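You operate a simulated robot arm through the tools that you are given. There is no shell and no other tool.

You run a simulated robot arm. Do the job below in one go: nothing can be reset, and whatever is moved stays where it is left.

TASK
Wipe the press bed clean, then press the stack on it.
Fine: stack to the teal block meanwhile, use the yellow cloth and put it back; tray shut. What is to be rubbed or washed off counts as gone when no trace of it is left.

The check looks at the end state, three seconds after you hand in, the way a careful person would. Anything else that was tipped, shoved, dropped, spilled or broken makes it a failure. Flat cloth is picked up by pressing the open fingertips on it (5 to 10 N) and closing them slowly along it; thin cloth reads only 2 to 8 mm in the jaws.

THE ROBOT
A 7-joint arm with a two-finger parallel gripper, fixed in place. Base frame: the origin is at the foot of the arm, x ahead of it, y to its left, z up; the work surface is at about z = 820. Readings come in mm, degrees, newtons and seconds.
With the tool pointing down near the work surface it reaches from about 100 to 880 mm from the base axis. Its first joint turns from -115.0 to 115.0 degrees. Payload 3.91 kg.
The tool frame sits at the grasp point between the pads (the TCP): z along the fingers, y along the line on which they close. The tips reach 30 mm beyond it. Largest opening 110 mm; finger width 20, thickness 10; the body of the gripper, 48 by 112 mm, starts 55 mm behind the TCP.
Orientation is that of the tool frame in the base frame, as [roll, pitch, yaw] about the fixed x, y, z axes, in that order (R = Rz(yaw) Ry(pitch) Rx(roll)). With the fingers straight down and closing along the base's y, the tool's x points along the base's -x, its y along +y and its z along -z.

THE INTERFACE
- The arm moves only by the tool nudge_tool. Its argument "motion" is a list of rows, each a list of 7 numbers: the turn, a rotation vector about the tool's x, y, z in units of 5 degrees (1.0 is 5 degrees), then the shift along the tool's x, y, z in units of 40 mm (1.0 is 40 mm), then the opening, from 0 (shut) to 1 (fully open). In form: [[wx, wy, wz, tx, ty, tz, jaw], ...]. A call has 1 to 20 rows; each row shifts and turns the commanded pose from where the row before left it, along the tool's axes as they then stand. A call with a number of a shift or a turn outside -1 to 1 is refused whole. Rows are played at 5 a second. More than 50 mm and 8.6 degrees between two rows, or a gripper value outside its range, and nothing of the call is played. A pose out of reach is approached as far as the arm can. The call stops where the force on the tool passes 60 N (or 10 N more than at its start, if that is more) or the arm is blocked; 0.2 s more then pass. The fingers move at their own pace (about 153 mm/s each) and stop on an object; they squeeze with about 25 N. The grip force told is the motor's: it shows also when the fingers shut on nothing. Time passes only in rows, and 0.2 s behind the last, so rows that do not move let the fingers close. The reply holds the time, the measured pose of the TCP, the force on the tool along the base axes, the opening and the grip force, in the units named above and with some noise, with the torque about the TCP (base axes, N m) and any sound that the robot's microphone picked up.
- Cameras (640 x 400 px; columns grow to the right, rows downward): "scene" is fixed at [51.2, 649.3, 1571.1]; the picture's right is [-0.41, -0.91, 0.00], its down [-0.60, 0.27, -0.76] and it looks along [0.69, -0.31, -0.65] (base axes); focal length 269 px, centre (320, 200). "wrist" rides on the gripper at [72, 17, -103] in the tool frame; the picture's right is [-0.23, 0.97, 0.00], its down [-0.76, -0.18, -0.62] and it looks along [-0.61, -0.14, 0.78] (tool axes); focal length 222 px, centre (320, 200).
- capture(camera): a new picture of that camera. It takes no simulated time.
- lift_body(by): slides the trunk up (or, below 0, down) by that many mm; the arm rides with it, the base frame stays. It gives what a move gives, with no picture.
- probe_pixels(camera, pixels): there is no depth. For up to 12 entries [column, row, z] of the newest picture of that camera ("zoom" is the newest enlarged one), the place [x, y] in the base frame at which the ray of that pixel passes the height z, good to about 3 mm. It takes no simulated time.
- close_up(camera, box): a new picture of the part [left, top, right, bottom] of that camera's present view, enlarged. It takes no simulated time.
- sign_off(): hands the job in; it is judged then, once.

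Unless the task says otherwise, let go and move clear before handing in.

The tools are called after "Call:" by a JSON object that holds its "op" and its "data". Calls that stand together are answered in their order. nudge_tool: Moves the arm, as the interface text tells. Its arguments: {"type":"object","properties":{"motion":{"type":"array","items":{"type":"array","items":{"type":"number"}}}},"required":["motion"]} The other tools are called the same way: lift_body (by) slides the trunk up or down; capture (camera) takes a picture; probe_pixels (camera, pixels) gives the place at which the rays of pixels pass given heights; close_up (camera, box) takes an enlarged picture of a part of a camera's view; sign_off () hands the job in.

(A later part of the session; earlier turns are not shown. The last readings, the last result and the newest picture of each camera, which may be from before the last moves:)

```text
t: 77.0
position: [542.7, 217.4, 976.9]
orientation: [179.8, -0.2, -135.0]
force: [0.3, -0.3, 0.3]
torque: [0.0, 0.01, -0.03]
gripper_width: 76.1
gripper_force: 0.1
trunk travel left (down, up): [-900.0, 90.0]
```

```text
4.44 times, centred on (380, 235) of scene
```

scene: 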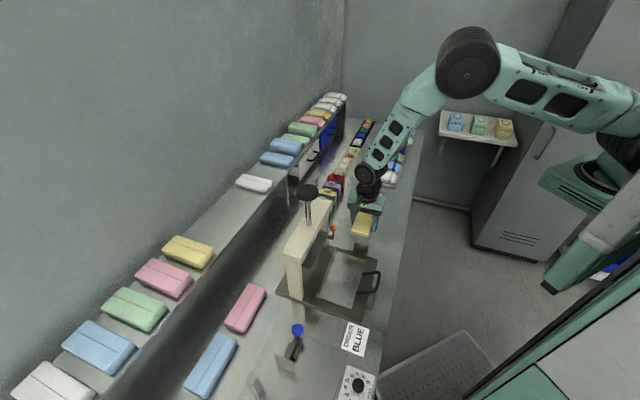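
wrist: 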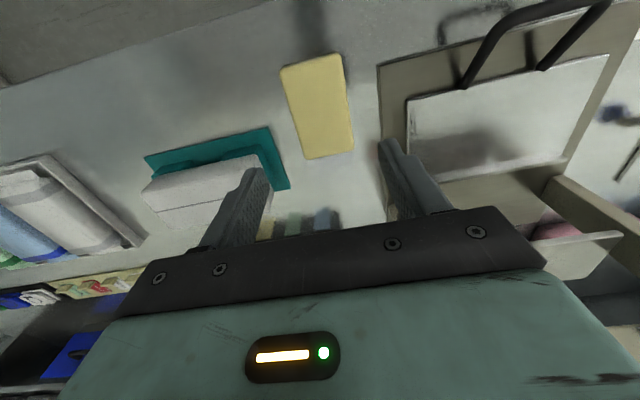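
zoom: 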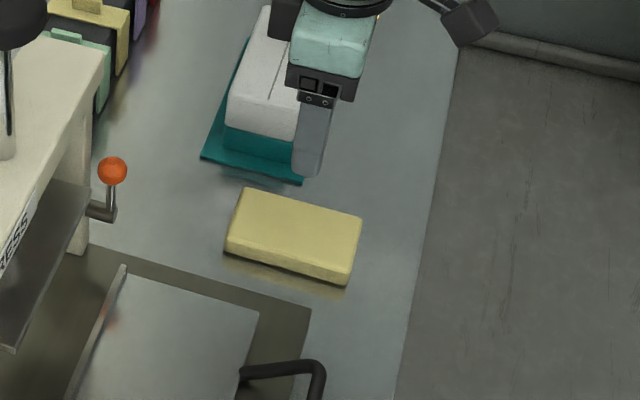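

The cloth is back exactly in its place (zoom corners (243,188),(362,217) as before). Let me check the tray surface in the wrist view at (410–600,60–180) for any trace.

Call:
{"op": "close_up", "data": {"camera": "wrist", "box": [380, 30, 620, 190]}}

Call:
{"op": "close_up", "data": {"camera": "scene", "box": [310, 240, 380, 310]}}

```text
2.50 times, centred on (500, 110) of wrist
```

zoom: 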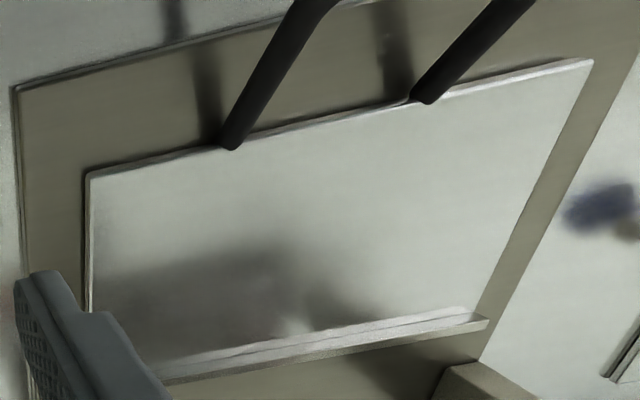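

```text
5.71 times, centred on (345, 275) of scene
```

zoom: 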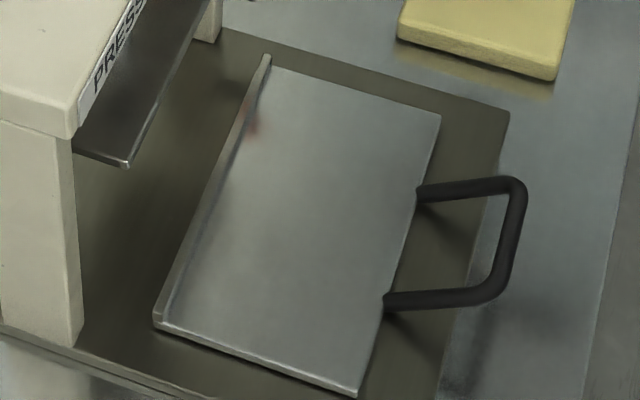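

The bed is clean with no trace left. Now turn the hand back to yaw 135 and fetch the stack from the teal rest.

Call:
{"op": "nudge_tool", "data": {"motion": [[0, 0, 1, 0, 0, 0, 0.7], [0, 0, 1, 0, 0, 0, 0.7], [0, 0, 1, 0, 0, 0, 0.7], [0, 0, 1, 0, 0, 0, 0.7], [0, 0, 1, 0, 0, 0, 0.7], [0, 0, 1, 0, 0, 0, 0.7], [0, 0, 1, 0, 0, 0, 0.7], [0, 0, 1, 0, 0, 0, 0.7], [0, 0, 1, 0, 0, 0, 0.7], [0, 0, 1, 0, 0, 0, 0.7], [0, 0, 1, 0, 0, 0, 0.7], [0, 0, 1, 0, 0, 0, 0.7], [0, 0, 1, 0, 0, 0, 0.7], [0, 0, 1, 0, 0, 0, 0.7], [0, 0, 1, 0, 0, 0, 0.7], [0, 0, 1, 0, 0, 0, 0.7], [0, 0, 1, 0, 0, 0, 0.7], [0, 0, 1, 0, 0, 0, 0.7], [0, 0, 0, 0, 0, 0, 0.7]]}}

```text
t: 81.0
position: [543.3, 218.9, 975.6]
orientation: [-179.8, -0.1, 134.9]
force: [-0.1, 0.3, 0.4]
torque: [-0.02, 0.01, -0.01]
gripper_width: 76.9
gripper_force: 0.0
trunk travel left (down, up): [-900.0, 90.0]
```

Call:
{"op": "nudge_tool", "data": {"motion": [[0, 0, 0, -0.955, 0.33, 0, 0.7], [0, 0, 0, -0.955, 0.33, 0, 0.7], [0, 0, 0, -0.955, 0.33, 0, 0.7], [0, 0, 0, -0.955, 0.33, 0, 0.7], [0, 0, 0, 0, 0, 0.7, 0.7], [0, 0, 0, 0, 0, 0, 0.7]]}}

Call:
{"op": "capture", "data": {"camera": "wrist"}}

Call:
{"op": "close_up", "data": {"camera": "scene", "box": [340, 170, 420, 240]}}

```text
t: 82.4
position: [688.7, 146.9, 947.0]
orientation: [-179.9, -0.1, 135.0]
force: [-0.2, 0.6, 0.0]
torque: [-0.02, -0.02, 0.04]
gripper_width: 76.9
gripper_force: 0.2
trunk travel left (down, up): [-900.0, 90.0]
```

```text
taken
```

wrist: 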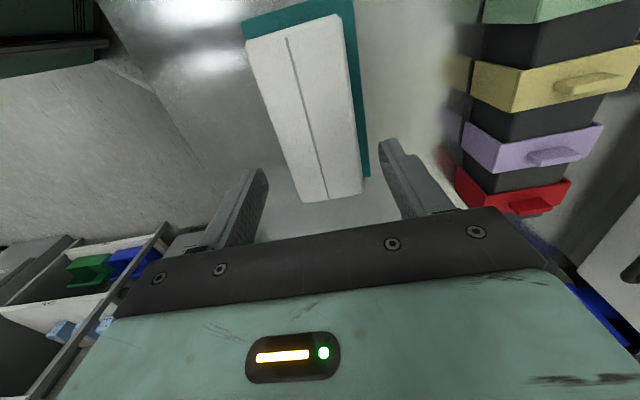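

```text
5.71 times, centred on (380, 205) of scene
```

zoom: 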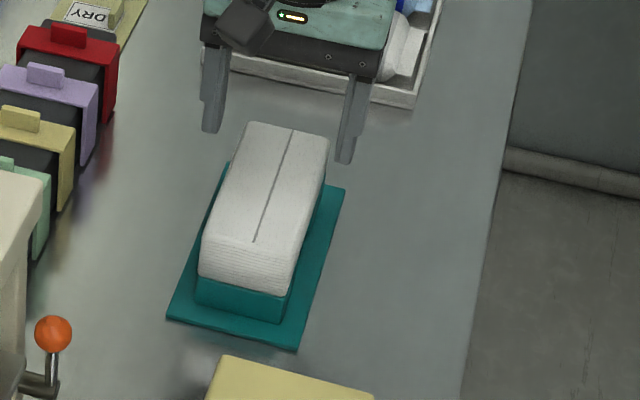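

Well aligned above the stack. Descend to z≈887 and close.

Call:
{"op": "nudge_tool", "data": {"motion": [[0, 0, 0, 0, 0, 0.6, 0.7], [0, 0, 0, 0, 0, 0.5, 0.7], [0, 0, 0, 0, 0, 0.4, 0.7], [0, 0, 0, 0, 0, 0, 0.7]]}}

Call:
{"op": "capture", "data": {"camera": "wrist"}}

```text
t: 83.4
position: [689.2, 147.9, 885.1]
orientation: [-179.9, -0.1, 135.0]
force: [0.2, -0.2, -0.2]
torque: [-0.04, -0.01, 0.02]
gripper_width: 76.9
gripper_force: 0.0
trunk travel left (down, up): [-900.0, 90.0]
```

```text
taken
```

wrist: 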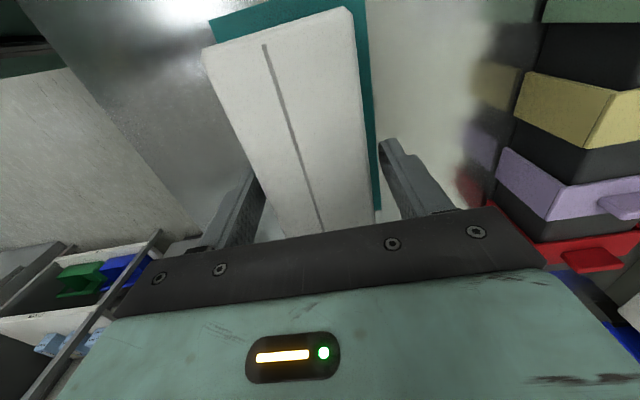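

Raise 3 mm (so fingertips clear the tray's lip later) and close.

Call:
{"op": "nudge_tool", "data": {"motion": [[0, 0, 0, 0, 0, -0.09, 0.7], [0, 0, 0, 0, 0, 0, 0.6], [0, 0, 0, 0, 0, 0, 0.5], [0, 0, 0, 0, 0, 0, 0.4], [0, 0, 0, 0, 0, 0, 0.3], [0, 0, 0, 0, 0, 0, 0.3]]}}

```text
t: 84.8
position: [688.9, 147.1, 889.4]
orientation: [-179.9, -0.1, 134.9]
force: [-0.2, 0.1, -0.7]
torque: [0.01, 0.0, 0.02]
gripper_width: 59.1
gripper_force: 25.6
trunk travel left (down, up): [-900.0, 90.0]
```

Stack held (59.1 mm). Lift and carry it back over the tray to u≈601, v≈61.5.

Call:
{"op": "nudge_tool", "data": {"motion": [[0, 0, 0, 0, 0, -0.3, 0.3], [0, 0, 0, 0, 0, -0.8, 0.3], [0, 0, 0, 0, 0, -0.8, 0.3], [0, 0, 0, 0.5, 0, 0, 0.3], [0, 0, 0, 0.94, 0.03, 0, 0.3], [0, 0, 0, 0.94, 0.03, 0, 0.3], [0, 0, 0, 0.94, 0.03, 0, 0.3], [0, 0, 0, 0.94, 0.03, 0, 0.3], [0, 0, 0, 0.94, 0.03, 0, 0.3], [0, 0, 0, 0.94, 0.03, 0, 0.3], [0, 0, 0, 0.94, 0.03, 0, 0.3], [0, 0, 0, 0.96, 0.04, 0, 0.3], [0, 0, 0, 0, 0, 0, 0.3]]}}

Call:
{"op": "capture", "data": {"camera": "wrist"}}

Call:
{"op": "close_up", "data": {"camera": "scene", "box": [300, 220, 400, 310]}}

```text
t: 87.6
position: [468.9, 381.8, 965.4]
orientation: [-179.9, -0.1, 135.1]
force: [-0.5, 1.3, -0.3]
torque: [0.01, 0.01, -0.02]
gripper_width: 59.1
gripper_force: 25.1
trunk travel left (down, up): [-900.0, 90.0]
```

```text
taken
```

wrist: 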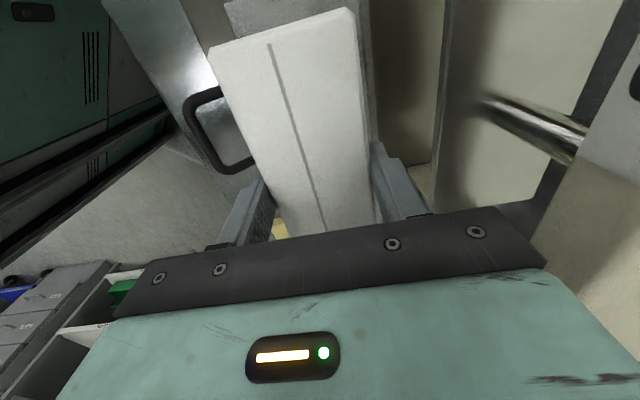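

```text
4.44 times, centred on (350, 265) of scene
```

zoom: 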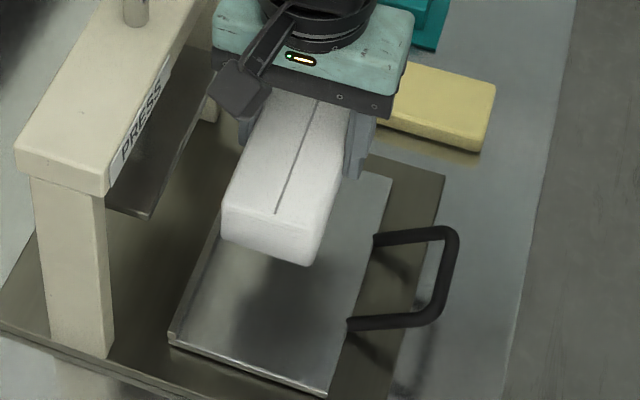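

The stack is above the tray at its original spot relative to the tray. Lower to z≈883.

Call:
{"op": "nudge_tool", "data": {"motion": [[0, 0, 0, 0, 0, 0.8, 0.3], [0, 0, 0, 0, 0, 0.8, 0.3], [0, 0, 0, 0, 0, 0.4, 0.3], [0, 0, 0, 0, 0, 0, 0.3]]}}

Call:
{"op": "close_up", "data": {"camera": "scene", "box": [300, 220, 400, 310]}}

```text
t: 88.6
position: [469.0, 381.5, 885.0]
orientation: [-179.9, -0.1, 135.0]
force: [0.1, 0.2, -0.6]
torque: [0.0, 0.03, -0.02]
gripper_width: 59.2
gripper_force: 25.3
trunk travel left (down, up): [-900.0, 90.0]
```

```text
4.44 times, centred on (350, 265) of scene
```

zoom: 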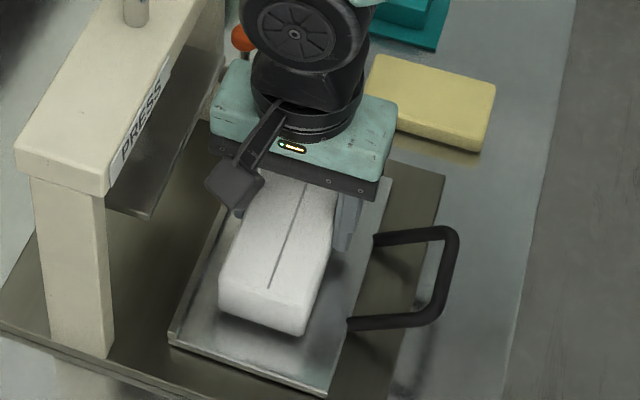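

Call:
{"op": "nudge_tool", "data": {"motion": [[0, 0, 0, 0, 0, 0.06, 0.3], [0, 0, 0, 0, 0, 0.05, 0.3], [0, 0, 0, 0, 0, 0, 0.3]]}}

```text
t: 89.4
position: [467.5, 382.9, 880.7]
orientation: [-179.8, -0.1, 135.0]
force: [0.0, -0.1, -0.3]
torque: [-0.02, 0.0, -0.01]
gripper_width: 59.1
gripper_force: 25.2
trunk travel left (down, up): [-900.0, 90.0]
```

Call:
{"op": "nudge_tool", "data": {"motion": [[0, 0, 0, 0, 0, 0.05, 0.3], [0, 0, 0, 0, 0, 0, 0.3]]}}

```text
t: 90.0
position: [468.7, 382.4, 879.2]
orientation: [-180.0, -0.1, 135.0]
force: [-0.4, 0.5, 0.0]
torque: [0.04, 0.04, 0.03]
gripper_width: 59.0
gripper_force: 24.9
trunk travel left (down, up): [-900.0, 90.0]
```

Call:
{"op": "nudge_tool", "data": {"motion": [[0, 0, 0, 0, 0, 0.04, 0.3], [0, 0, 0, 0, 0, 0, 0.3]]}}

```text
t: 90.6
position: [469.3, 382.0, 878.5]
orientation: [179.9, -0.1, 135.1]
force: [0.3, -0.7, 16.4]
torque: [-0.09, 0.16, 0.01]
gripper_width: 59.3
gripper_force: 25.4
trunk travel left (down, up): [-900.0, 90.0]
```

Contact (16 N) on the tray floor. Relax, open to 70 mm, and rise.

Call:
{"op": "nudge_tool", "data": {"motion": [[0, 0, 0, 0, 0, -0.02, 0.3], [0, 0, 0, 0, 0, 0, 0.56], [0, 0, 0, 0, 0, 0, 0.64], [0, 0, 0, 0, 0, 0, 0.64], [0, 0, 0, 0, 0, -0.4, 0.64], [0, 0, 0, 0, 0, -0.9, 0.64], [0, 0, 0, 0, 0, -0.9, 0.64], [0, 0, 0, 0, 0, -0.7, 0.64], [0, 0, 0, 0, 0, 0, 0.64]]}}

Call:
{"op": "close_up", "data": {"camera": "scene", "box": [300, 220, 400, 310]}}

Call:
{"op": "capture", "data": {"camera": "wrist"}}

```text
t: 92.6
position: [468.3, 382.2, 995.8]
orientation: [-179.9, -0.2, 134.9]
force: [-0.4, -0.3, -0.8]
torque: [0.0, 0.01, 0.0]
gripper_width: 70.2
gripper_force: 0.1
trunk travel left (down, up): [-900.0, 90.0]
```

```text
4.44 times, centred on (350, 265) of scene
```

zoom: 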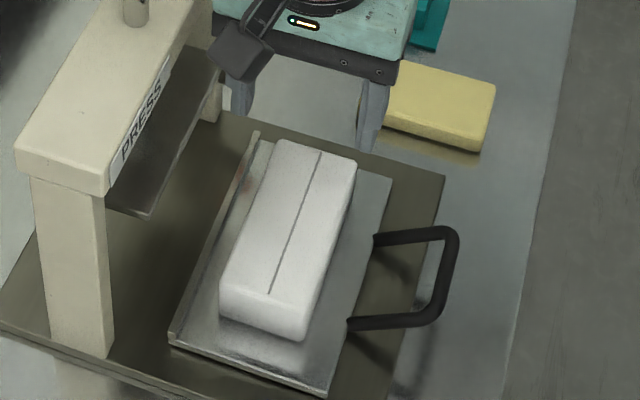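

```text
taken
```

wrist: 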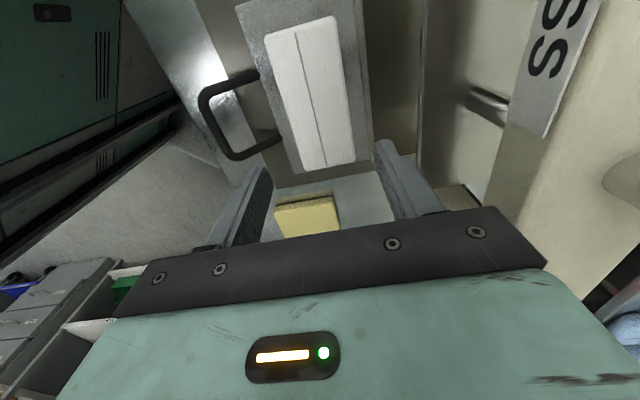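

The stack stands on the tray as before. Now go back to the handle (now near u≈493.5, v≈46) with jaws at 50 mm.

Call:
{"op": "nudge_tool", "data": {"motion": [[0, 0, 0, 0.13, -0.9, 0, 0.45], [0, 0, 0, 0.13, -0.9, 0, 0.45], [0, 0, 0, 0.12, -0.9, 0, 0.45], [0, 0, 0, 0, 0, 0.9, 0.45], [0, 0, 0, 0, 0, 0.4, 0.45], [0, 0, 0, 0, 0, 0, 0.45]]}}

Call:
{"op": "capture", "data": {"camera": "wrist"}}

Call:
{"op": "close_up", "data": {"camera": "scene", "box": [310, 220, 410, 310]}}

```text
t: 94.0
position: [382.1, 314.7, 942.5]
orientation: [180.0, -0.2, 135.0]
force: [-0.5, -0.1, 0.2]
torque: [-0.03, 0.01, -0.01]
gripper_width: 49.2
gripper_force: 0.1
trunk travel left (down, up): [-900.0, 90.0]
```

```text
taken
```

wrist: 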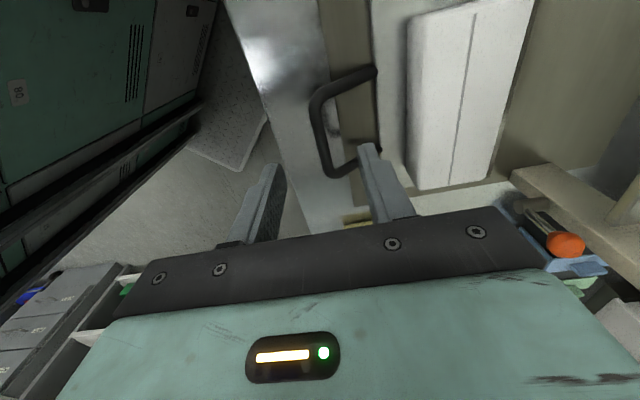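

```text
4.44 times, centred on (360, 265) of scene
```

zoom: 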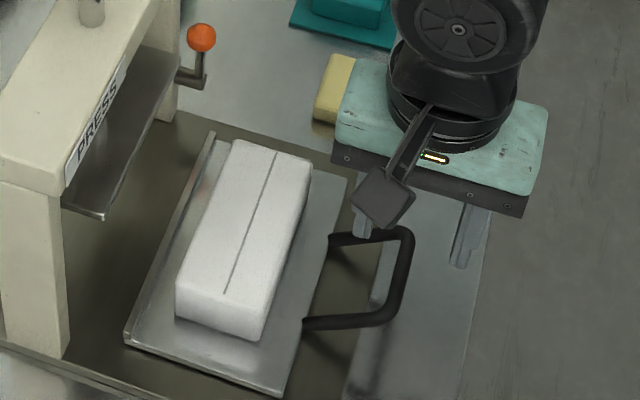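

The handle bar appears at (314–325,95–175), same relation as in the first grasp. Descend to z≈874 and close.

Call:
{"op": "nudge_tool", "data": {"motion": [[0, 0, 0, 0, 0.05, 0.6, 0.45], [0, 0, 0, 0, 0, 0.6, 0.45], [0, 0, 0, 0, 0, 0.5, 0.45], [0, 0, 0, 0, 0, 0, 0.45]]}}

Call:
{"op": "capture", "data": {"camera": "wrist"}}

```text
t: 95.0
position: [382.6, 317.7, 875.1]
orientation: [-179.9, -0.1, 135.0]
force: [1.0, -0.4, -0.5]
torque: [0.02, 0.0, 0.0]
gripper_width: 49.5
gripper_force: 0.0
trunk travel left (down, up): [-900.0, 90.0]
```

```text
taken
```

wrist: 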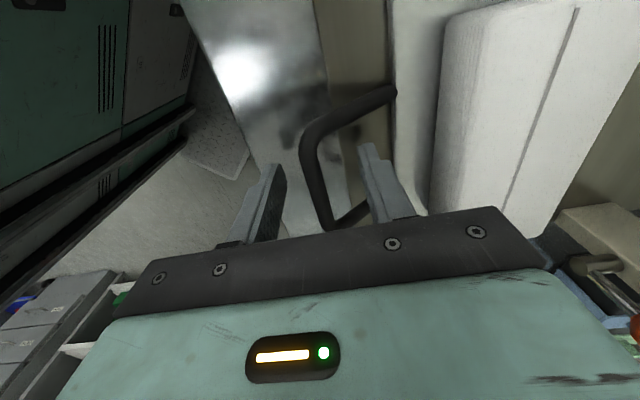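

Call:
{"op": "nudge_tool", "data": {"motion": [[0, 0, 0, 0, 0, 0, 0.25], [0, 0, 0, 0, 0, 0, 0.1], [0, 0, 0, 0, 0, 0, 0], [0, 0, 0, 0, 0, 0, 0]]}}

```text
t: 96.0
position: [383.3, 317.6, 875.1]
orientation: [-179.8, -0.2, 135.0]
force: [0.9, 0.1, -1.5]
torque: [-0.08, -0.11, 0.84]
gripper_width: 9.4
gripper_force: 44.9
trunk travel left (down, up): [-900.0, 90.0]
```

Bar gripped (9.4 mm). Push the tray in along +u gently, first ~96 mm.

Call:
{"op": "nudge_tool", "data": {"motion": [[0, 0, 0, 0, 0.2, 0, 0], [0, 0, 0, 0, 0.3, 0, 0], [0, 0, 0, 0, 0.3, 0, 0], [0, 0, 0, 0, 0.3, 0, 0], [0, 0, 0, 0, 0.3, 0, 0], [0, 0, 0, 0, 0.3, 0, 0], [0, 0, 0, 0, 0.3, 0, 0], [0, 0, 0, 0, 0.3, 0, 0], [0, 0, 0, 0, 0, 0, 0]]}}

Call:
{"op": "capture", "data": {"camera": "wrist"}}

Call:
{"op": "close_up", "data": {"camera": "scene", "box": [270, 200, 390, 310]}}

```text
t: 98.0
position: [450.3, 382.0, 875.3]
orientation: [-179.9, 0.0, 135.1]
force: [10.8, -9.6, -0.1]
torque: [-0.19, -0.2, 0.86]
gripper_width: 9.5
gripper_force: 45.6
trunk travel left (down, up): [-900.0, 90.0]
```

```text
taken
```

wrist: 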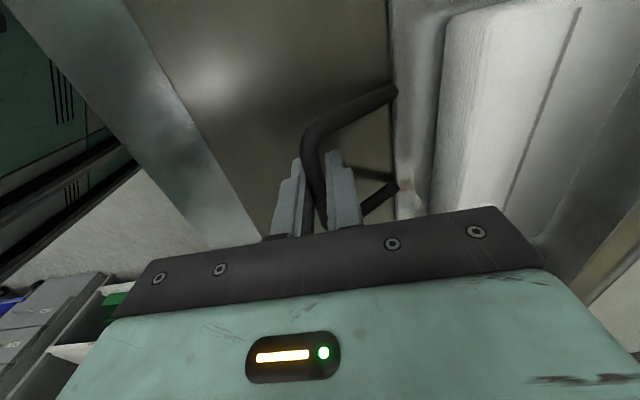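

```text
3.64 times, centred on (330, 255) of scene
```

zoom: 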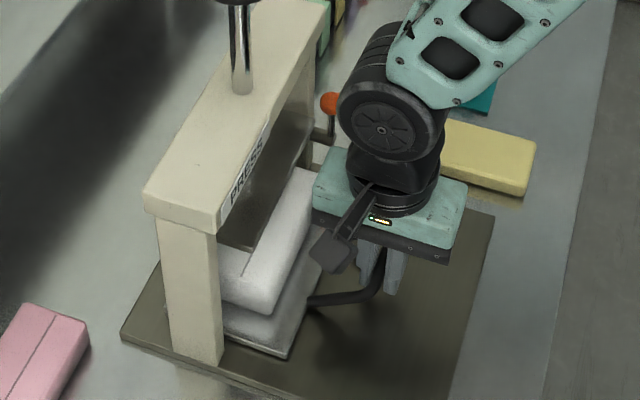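

u=588.6; about 16 mm to go, with some side load along v which I'll relieve by 1 mm. Continue slowly.

Call:
{"op": "nudge_tool", "data": {"motion": [[0, 0, 0, -0.025, 0.1, 0, 0], [0, 0, 0, 0, 0.1, 0, 0], [0, 0, 0, 0, 0.1, 0, 0], [0, 0, 0, 0, 0.07, 0, 0], [0, 0, 0, 0, 0, 0, 0]]}}

```text
t: 99.2
position: [459.3, 393.8, 875.7]
orientation: [-180.0, -0.1, 135.0]
force: [7.1, -4.5, 9.2]
torque: [0.0, -0.03, 0.82]
gripper_width: 9.6
gripper_force: 45.2
trunk travel left (down, up): [-900.0, 90.0]
```

u=603.3, nearly at the initial 604.4. Push 1 mm steps to see whether a stop is felt.

Call:
{"op": "nudge_tool", "data": {"motion": [[0, 0, 0, 0, 0.03, 0, 0], [0, 0, 0, 0, 0.02, 0, 0], [0, 0, 0, 0, 0, 0, 0]]}}

Call:
{"op": "close_up", "data": {"camera": "scene", "box": [265, 230, 385, 330]}}

```text
t: 100.0
position: [460.1, 393.6, 875.4]
orientation: [-179.9, -0.1, 135.0]
force: [2.1, -3.4, 10.0]
torque: [0.09, 0.1, 0.8]
gripper_width: 9.4
gripper_force: 44.1
trunk travel left (down, up): [-900.0, 90.0]
```

```text
4.00 times, centred on (325, 280) of scene
```

zoom: 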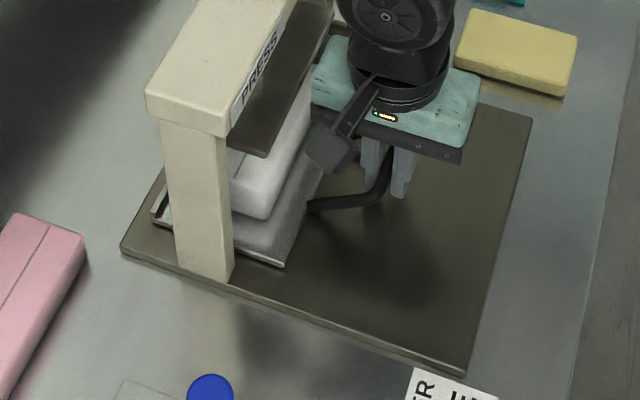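

The tray corner at zoom (285,265) matches the original picture. A little more push to confirm the stop.

Call:
{"op": "nudge_tool", "data": {"motion": [[0, 0, 0, 0, 0.04, 0, 0], [0, 0, 0, 0, 0, 0, 0]]}}

```text
t: 100.6
position: [459.7, 392.2, 874.6]
orientation: [-179.9, -0.2, 135.0]
force: [-6.4, -8.1, 14.7]
torque: [-0.11, -0.07, 0.78]
gripper_width: 9.8
gripper_force: 45.3
trunk travel left (down, up): [-900.0, 90.0]
```

A stop is felt (10 N against the push): the tray is fully shut. Relax, open and rise.

Call:
{"op": "nudge_tool", "data": {"motion": [[0, 0, 0, 0, -0.02, -0.02, 0], [0, 0, 0, 0, 0, 0, 0.2], [0, 0, 0, 0, 0, 0, 0.45], [0, 0, 0, 0, 0, 0, 0.45], [0, 0, 0, 0, 0, -0.5, 0.45], [0, 0, 0, 0, 0, -0.9, 0.45], [0, 0, 0, 0, 0, -0.9, 0.45], [0, 0, 0, 0, 0, -0.9, 0.45], [0, 0, 0, 0, 0, 0, 0.45]]}}

Call:
{"op": "close_up", "data": {"camera": "scene", "box": [265, 170, 385, 310]}}

Call:
{"op": "capture", "data": {"camera": "wrist"}}

```text
t: 102.6
position: [461.5, 393.3, 1003.7]
orientation: [-179.9, 0.0, 135.0]
force: [-0.4, -0.5, -0.1]
torque: [0.05, -0.04, 0.02]
gripper_width: 49.5
gripper_force: 0.2
trunk travel left (down, up): [-900.0, 90.0]
```

```text
2.86 times, centred on (325, 240) of scene
```

zoom: 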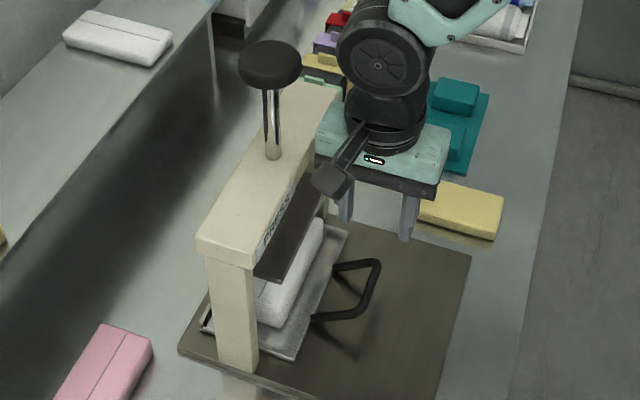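

```text
taken
```

wrist: 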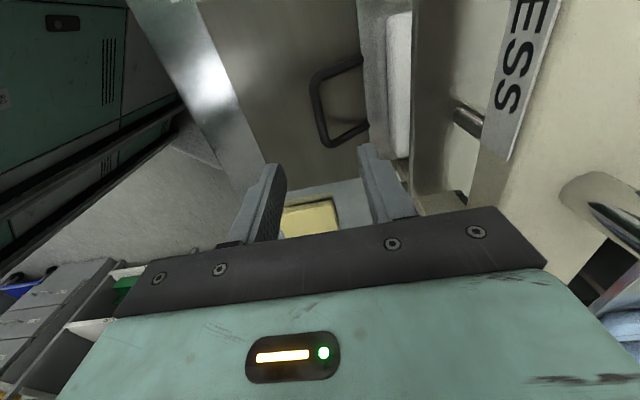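

The tray is shut with the stack in place, matching the start. Now the press knob: I'll probe the rod base at scene (308,224) and knob at (307.5,193) at several heights.

Call:
{"op": "probe_pixels", "data": {"camera": "scene", "pixels": [[308.2, 224.3, 980], [308.2, 224.3, 1020], [308.2, 224.3, 1060], [307.5, 187, 1080], [307.5, 187, 1120], [307.5, 187, 1160], [307.5, 192.8, 1100], [307.5, 192.8, 1140]]}}

Call:
{"op": "close_up", "data": {"camera": "scene", "box": [285, 175, 345, 235]}}

```text
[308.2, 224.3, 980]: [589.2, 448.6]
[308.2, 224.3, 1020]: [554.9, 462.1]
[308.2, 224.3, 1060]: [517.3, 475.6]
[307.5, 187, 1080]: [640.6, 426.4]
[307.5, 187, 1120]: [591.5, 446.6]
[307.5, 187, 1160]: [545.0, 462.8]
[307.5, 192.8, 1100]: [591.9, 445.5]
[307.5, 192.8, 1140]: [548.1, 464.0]
```

```text
6.67 times, centred on (315, 205) of scene
```

zoom: 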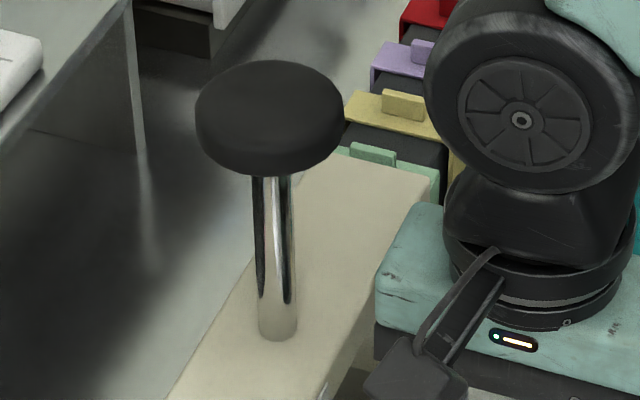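

Rod base solves to z≈1038 and knob top to about (537,468,1156). I'll raise the hand well above, close the fingers and hover over the knob.

Call:
{"op": "nudge_tool", "data": {"motion": [[0, 0, 0, 0, 0, -0.95, 0.2], [0, 0, 0, 0, 0, -0.95, 0], [0, 0, 0, 0, 0, -0.95, 0], [0, 0, 0, 0, 0, -0.95, 0], [0, 0, 0, 0, 0, -0.95, 0], [0, 0, 0, 0, 0, -0.95, 0], [0, 0, 0, 0, 0, 0, 0]]}}

Call:
{"op": "capture", "data": {"camera": "wrist"}}

Call:
{"op": "capture", "data": {"camera": "scene"}}

```text
t: 104.2
position: [460.4, 392.2, 1228.1]
orientation: [-179.6, 0.1, 134.7]
force: [0.4, 0.3, 0.3]
torque: [0.02, -0.02, 0.02]
gripper_width: 0.2
gripper_force: 24.7
trunk travel left (down, up): [-900.0, 90.0]
```

```text
taken
```

wrist: 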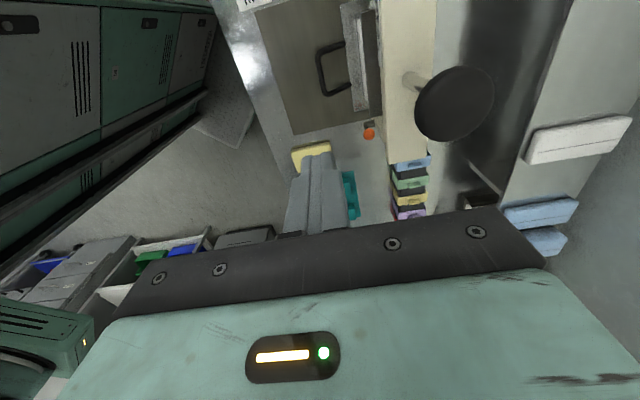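

```text
taken
```

scene: 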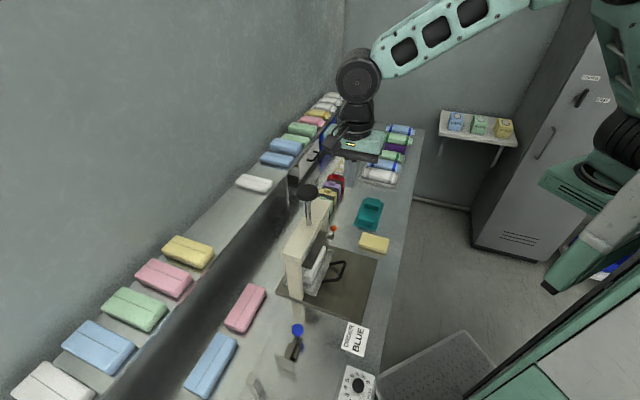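

The knob shows at wrist (455,103). Probe it at candidate heights to triangulate with the scene view.

Call:
{"op": "probe_pixels", "data": {"camera": "wrist", "pixels": [[457, 100, 1130], [457, 100, 1145], [457, 100, 1160], [416, 98, 1150], [495, 95, 1150], [458, 66, 1150], [453, 141, 1150]]}}

Call:
{"op": "close_up", "data": {"camera": "wrist", "box": [280, 0, 520, 180]}}

Call:
{"op": "close_up", "data": {"camera": "scene", "box": [270, 180, 370, 310]}}

```text
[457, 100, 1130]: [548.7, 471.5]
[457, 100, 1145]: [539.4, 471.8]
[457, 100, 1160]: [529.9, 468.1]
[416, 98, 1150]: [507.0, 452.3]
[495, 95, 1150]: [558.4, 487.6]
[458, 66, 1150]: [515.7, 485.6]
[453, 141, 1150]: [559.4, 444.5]
```

```text
2.22 times, centred on (400, 90) of wrist
```

zoom: 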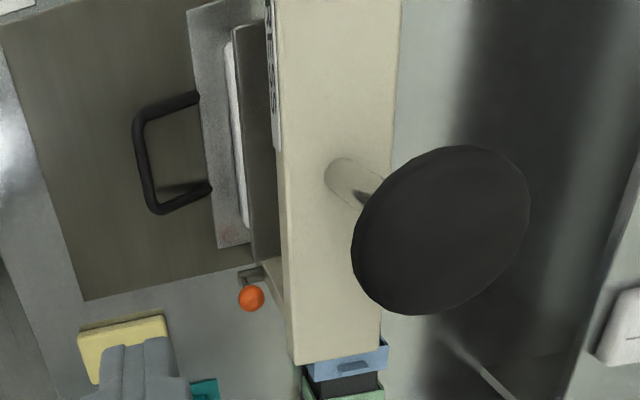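

```text
3.08 times, centred on (320, 245) of scene
```

zoom: 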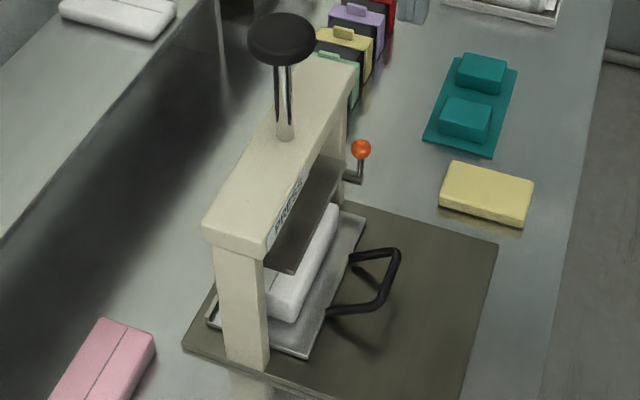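

Both views agree on the knob centre ≈ (536,469), top z≈1150. Move over it.

Call:
{"op": "nudge_tool", "data": {"motion": [[0, 0, 0, 0, 0.9, 0, 0], [0, 0, 0, 0, 0.9, 0, 0], [0, 0, 0, 0, 0.9, 0, 0], [0, 0, 0, 0, 0, 0, 0]]}}

Call:
{"op": "capture", "data": {"camera": "wrist"}}

Call:
{"op": "close_up", "data": {"camera": "scene", "box": [260, 130, 380, 310]}}

```text
t: 105.2
position: [538.3, 469.4, 1230.2]
orientation: [-179.9, -0.2, 135.0]
force: [-0.3, 1.2, -0.2]
torque: [0.01, -0.02, -0.01]
gripper_width: 0.1
gripper_force: 24.6
trunk travel left (down, up): [-900.0, 90.0]
```

```text
taken
```

wrist: 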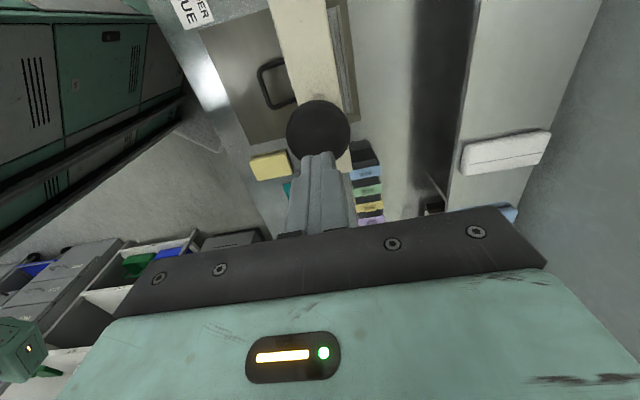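

```text
2.22 times, centred on (320, 220) of scene
```

zoom: 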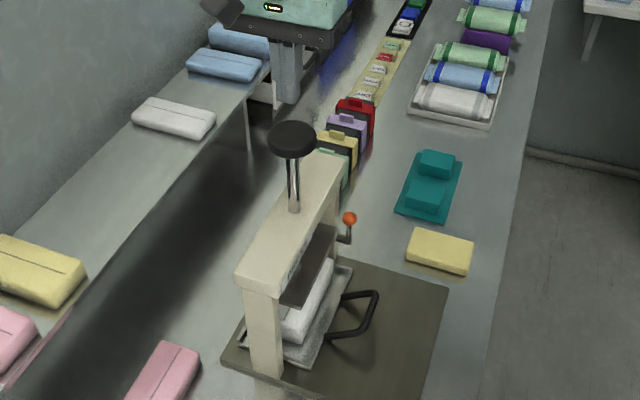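

The closed fingers are above the knob. Descend 38 mm and then feel for contact.

Call:
{"op": "nudge_tool", "data": {"motion": [[0, 0, 0, 0, 0, 0.5, 0], [0, 0, 0, 0, 0, 0.45, 0], [0, 0, 0, 0, 0, 0, 0]]}}

Call:
{"op": "capture", "data": {"camera": "wrist"}}

```text
t: 106.0
position: [538.4, 470.1, 1192.9]
orientation: [-179.9, -0.1, 135.0]
force: [0.6, 0.3, -0.4]
torque: [-0.01, -0.01, 0.0]
gripper_width: 0.1
gripper_force: 24.9
trunk travel left (down, up): [-900.0, 90.0]
```

```text
taken
```

wrist: 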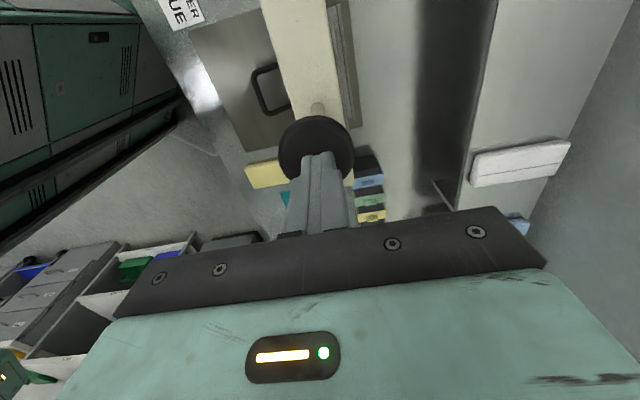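

Tips are right over the knob centre. Continue down slowly in 4 mm rows.

Call:
{"op": "nudge_tool", "data": {"motion": [[0, 0, 0, 0, 0, 0.1, 0], [0, 0, 0, 0, 0, 0.1, 0], [0, 0, 0, 0, 0, 0.1, 0], [0, 0, 0, 0, 0, 0.1, 0], [0, 0, 0, 0, 0, 0, 0]]}}

Call:
{"op": "close_up", "data": {"camera": "scene", "box": [260, 150, 360, 310]}}

```text
t: 107.2
position: [537.8, 470.0, 1177.6]
orientation: [-180.0, 0.0, 135.1]
force: [1.5, 0.0, 2.5]
torque: [0.01, -0.06, -0.03]
gripper_width: 0.1
gripper_force: 25.5
trunk travel left (down, up): [-900.0, 90.0]
```

```text
2.50 times, centred on (310, 230) of scene
```

zoom: 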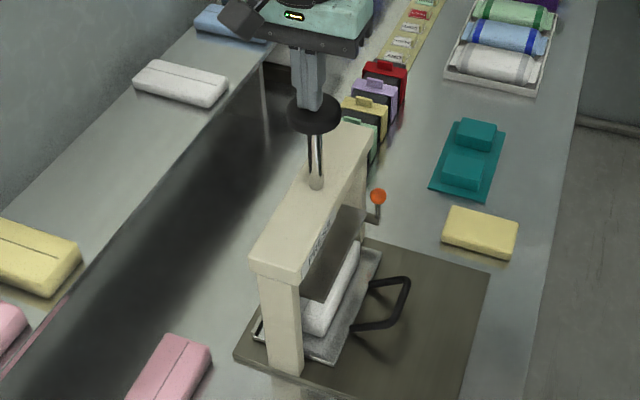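

First touch of the knob at z≈1178 (2.5 N). Keep pressing down in small rows.

Call:
{"op": "nudge_tool", "data": {"motion": [[0, 0, 0, 0, 0, 0.1, 0], [0, 0, 0, 0, 0, 0.1, 0], [0, 0, 0, 0, 0, 0.1, 0], [0, 0, 0, 0, 0, 0, 0]]}}

Call:
{"op": "close_up", "data": {"camera": "scene", "box": [260, 150, 360, 310]}}

```text
t: 108.2
position: [536.6, 469.6, 1166.2]
orientation: [-179.9, -0.1, 135.0]
force: [2.1, -0.4, 3.7]
torque: [-0.05, -0.03, 0.0]
gripper_width: 0.0
gripper_force: 25.3
trunk travel left (down, up): [-900.0, 90.0]
```

```text
2.50 times, centred on (310, 230) of scene
```

zoom: 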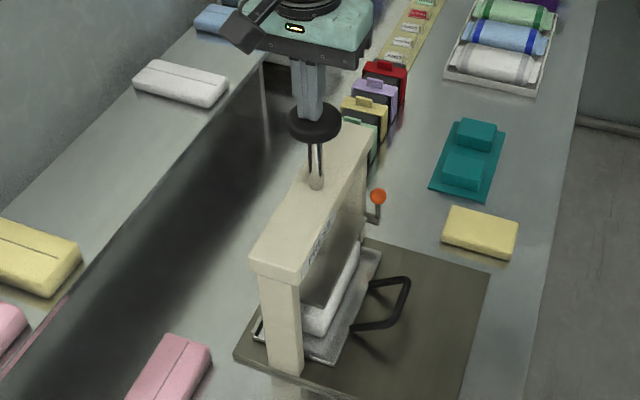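

The ram goes down with the knob at low force (3.7 N). Continue.

Call:
{"op": "nudge_tool", "data": {"motion": [[0, 0, 0, 0, 0, 0.1, 0], [0, 0, 0, 0, 0, 0.1, 0], [0, 0, 0, 0, 0, 0.1, 0], [0, 0, 0, 0, 0, 0.1, 0], [0, 0, 0, 0, 0, 0, 0]]}}

Call:
{"op": "close_up", "data": {"camera": "scene", "box": [260, 150, 360, 310]}}

```text
t: 109.4
position: [537.6, 471.1, 1150.4]
orientation: [-179.8, 0.0, 135.0]
force: [-3.5, 0.4, 4.0]
torque: [-0.01, 0.07, 0.0]
gripper_width: 0.0
gripper_force: 24.2
trunk travel left (down, up): [-900.0, 90.0]
```

```text
2.50 times, centred on (310, 230) of scene
```

zoom: 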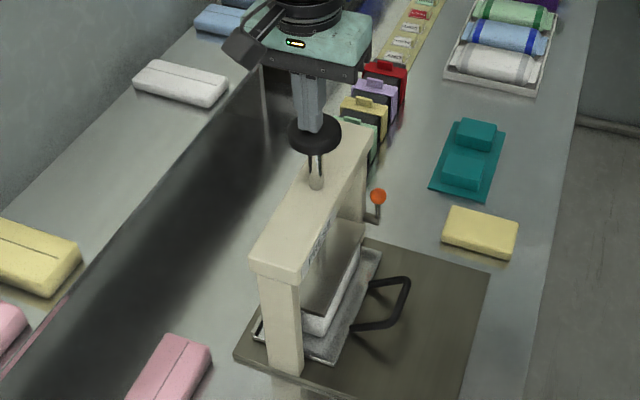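

The ram is nearly on the stack. Continue in smaller steps.

Call:
{"op": "nudge_tool", "data": {"motion": [[0, 0, 0, 0, 0, 0.07, 0], [0, 0, 0, 0, 0, 0.07, 0], [0, 0, 0, 0, 0, 0.07, 0], [0, 0, 0, 0, 0, 0.07, 0], [0, 0, 0, 0, 0, 0, 0]]}}

Call:
{"op": "close_up", "data": {"camera": "scene", "box": [270, 200, 350, 310]}}

```text
t: 110.6
position: [537.2, 470.5, 1138.6]
orientation: [179.9, -0.1, 135.0]
force: [-2.7, 1.5, 4.4]
torque: [0.02, 0.06, 0.01]
gripper_width: 0.1
gripper_force: 24.7
trunk travel left (down, up): [-900.0, 90.0]
```

```text
3.64 times, centred on (310, 255) of scene
```

zoom: 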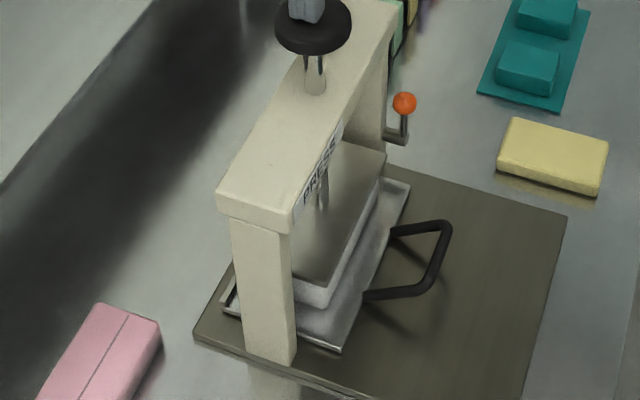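

Call:
{"op": "nudge_tool", "data": {"motion": [[0, 0, 0, 0, 0, 0.05, 0], [0, 0, 0, 0, 0, 0.05, 0], [0, 0, 0, 0, 0, 0.05, 0], [0, 0, 0, 0, 0, 0, 0]]}}

```text
t: 111.6
position: [537.2, 471.9, 1132.9]
orientation: [-179.9, 0.0, 135.0]
force: [-3.4, -1.4, 4.0]
torque: [-0.04, 0.07, -0.02]
gripper_width: 0.2
gripper_force: 25.0
trunk travel left (down, up): [-900.0, 90.0]
```

Call:
{"op": "nudge_tool", "data": {"motion": [[0, 0, 0, 0, 0, 0.05, 0], [0, 0, 0, 0, 0, 0.05, 0], [0, 0, 0, 0, 0, 0.05, 0], [0, 0, 0, 0, 0, 0, 0]]}}

Call:
{"op": "close_up", "data": {"camera": "scene", "box": [270, 200, 350, 310]}}

```text
t: 112.6
position: [538.1, 470.9, 1130.6]
orientation: [179.6, -0.1, 135.0]
force: [-3.8, -5.7, 34.8]
torque: [-0.33, 0.1, -0.01]
gripper_width: 0.0
gripper_force: 24.4
trunk travel left (down, up): [-900.0, 90.0]
```

```text
3.64 times, centred on (310, 255) of scene
```

zoom: 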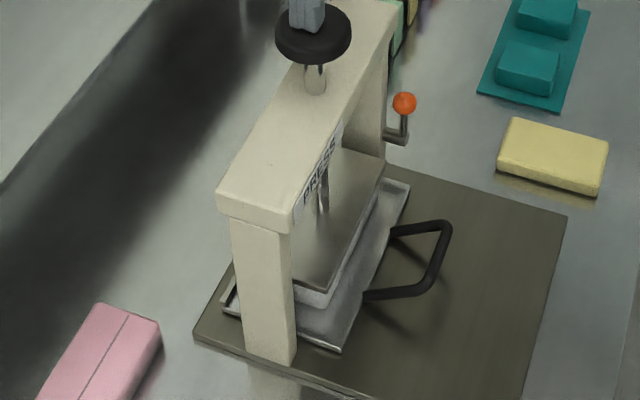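

The ram has reached the stack (35 N). Press further up to the force stop and hold.

Call:
{"op": "nudge_tool", "data": {"motion": [[0, 0, 0, 0, 0, 0.04, 0], [0, 0, 0, 0, 0, 0, 0], [0, 0, 0, 0, 0, 0, 0]]}}

```text
t: 113.4
position: [536.2, 470.9, 1129.9]
orientation: [179.6, -0.1, 135.0]
force: [-0.3, -7.8, 48.4]
torque: [-0.44, -0.04, 0.2]
gripper_width: 0.0
gripper_force: 24.8
trunk travel left (down, up): [-900.0, 90.0]
```

48 N, no sound so far. Slightly more and hold.

Call:
{"op": "nudge_tool", "data": {"motion": [[0, 0, 0, 0, 0, 0.02, 0], [0, 0, 0, 0, 0, 0, 0], [0, 0, 0, 0, 0, 0, 0], [0, 0, 0, 0, 0, 0, 0], [0, 0, 0, 0, 0, 0, 0]]}}

Call:
{"op": "close_up", "data": {"camera": "scene", "box": [270, 200, 350, 310]}}

Call:
{"op": "capture", "data": {"camera": "wrist"}}

```text
t: 114.6
position: [536.8, 469.5, 1129.4]
orientation: [179.5, -0.3, 135.1]
force: [2.5, -12.3, 52.6]
torque: [-0.57, -0.15, 0.09]
gripper_width: 0.0
gripper_force: 25.1
trunk travel left (down, up): [-900.0, 90.0]
```

```text
3.64 times, centred on (310, 255) of scene
```

zoom: 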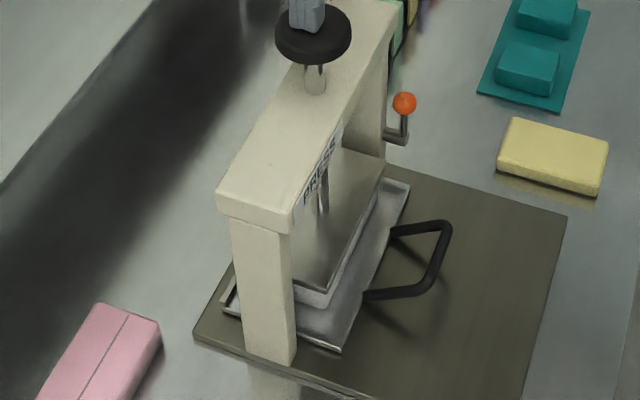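

```text
taken
```

wrist: 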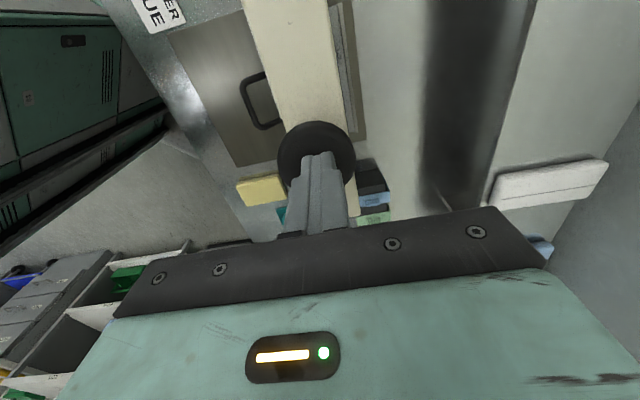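

Force 53 N held for about a second; the ram sits on the stack. Let me zoom on the ram/stack contact before releasing.

Call:
{"op": "close_up", "data": {"camera": "scene", "box": [295, 240, 345, 300]}}

Call:
{"op": "close_up", "data": {"camera": "wrist", "box": [220, 60, 400, 200]}}

```text
6.67 times, centred on (320, 270) of scene
```

zoom: 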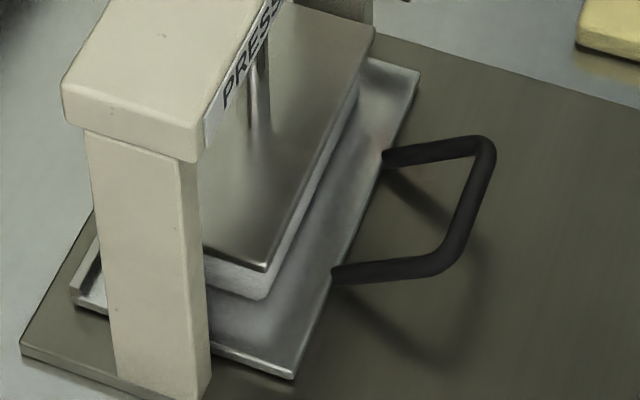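

```text
2.86 times, centred on (310, 130) of wrist
```

zoom: 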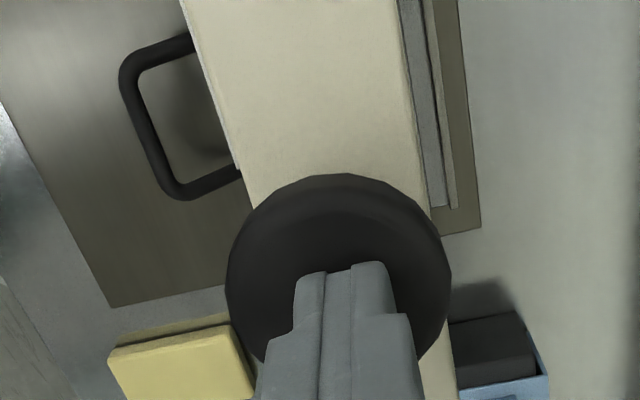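

The ram is squarely on the stack and the stack looks flattened. Hold two more seconds, then release slowly upward.

Call:
{"op": "nudge_tool", "data": {"motion": [[0, 0, 0, 0, 0, 0, 0], [0, 0, 0, 0, 0, 0, 0], [0, 0, 0, 0, 0, 0, 0], [0, 0, 0, 0, 0, 0, 0], [0, 0, 0, 0, 0, 0, 0], [0, 0, 0, 0, 0, 0, 0], [0, 0, 0, 0, 0, 0, 0], [0, 0, 0, 0, 0, 0, 0], [0, 0, 0, 0, 0, 0, 0], [0, 0, 0, 0, 0, 0, 0]]}}

Call:
{"op": "nudge_tool", "data": {"motion": [[0, 0, 0, 0, 0, -0.05, 0], [0, 0, 0, 0, 0, -0.1, 0], [0, 0, 0, 0, 0, -0.2, 0], [0, 0, 0, 0, 0, -0.3, 0], [0, 0, 0, 0, 0, 0, 0]]}}

Call:
{"op": "close_up", "data": {"camera": "scene", "box": [260, 170, 360, 310]}}

```text
t: 116.8
position: [537.9, 469.8, 1131.2]
orientation: [179.5, -0.2, 135.0]
force: [5.9, -13.9, 54.0]
torque: [-0.61, -0.19, -0.16]
gripper_width: 0.0
gripper_force: 25.2
trunk travel left (down, up): [-900.0, 90.0]
```

```text
t: 118.0
position: [537.0, 471.5, 1150.0]
orientation: [-179.9, -0.1, 135.0]
force: [-3.3, -1.0, 3.2]
torque: [0.01, 0.09, -0.03]
gripper_width: 0.1
gripper_force: 25.3
trunk travel left (down, up): [-900.0, 90.0]
```

```text
2.86 times, centred on (310, 240) of scene
```

zoom: 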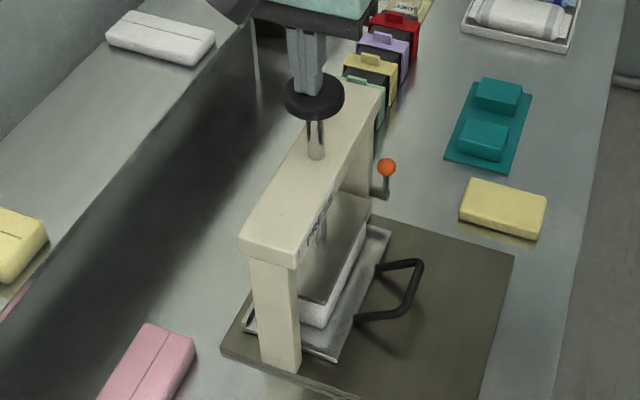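

The ram springs back with the knob. I'll rise completely and compare the stack's height with before.

Call:
{"op": "nudge_tool", "data": {"motion": [[0, 0, 0, 0, 0, -0.4, 0], [0, 0, 0, 0, 0, -0.6, 0], [0, 0, 0, 0, 0, -0.8, 0], [0, 0, 0, 0, 0, 0, 0]]}}

Call:
{"op": "close_up", "data": {"camera": "scene", "box": [265, 230, 385, 330]}}

Call:
{"op": "close_up", "data": {"camera": "scene", "box": [280, 220, 360, 300]}}

```text
t: 119.0
position: [538.9, 470.9, 1223.1]
orientation: [-179.9, -0.1, 135.0]
force: [0.5, 0.8, 0.0]
torque: [-0.02, 0.03, 0.03]
gripper_width: 0.0
gripper_force: 24.8
trunk travel left (down, up): [-900.0, 90.0]
```

```text
4.00 times, centred on (325, 280) of scene
```

zoom: 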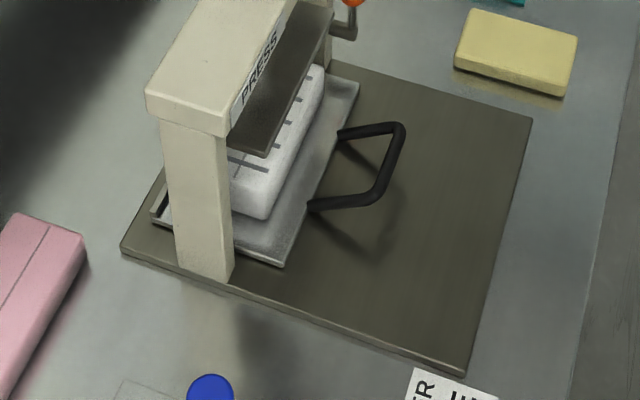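

```text
5.00 times, centred on (320, 260) of scene
```

zoom: 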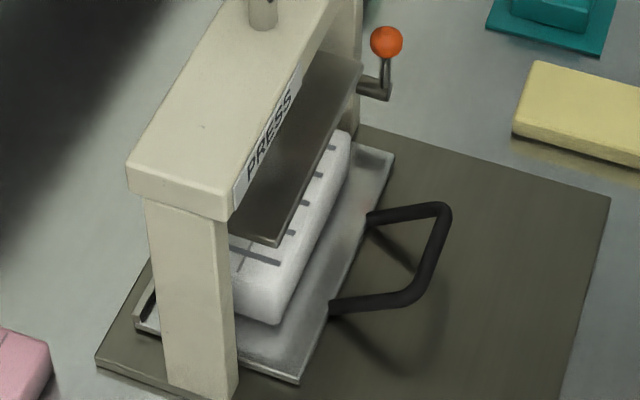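

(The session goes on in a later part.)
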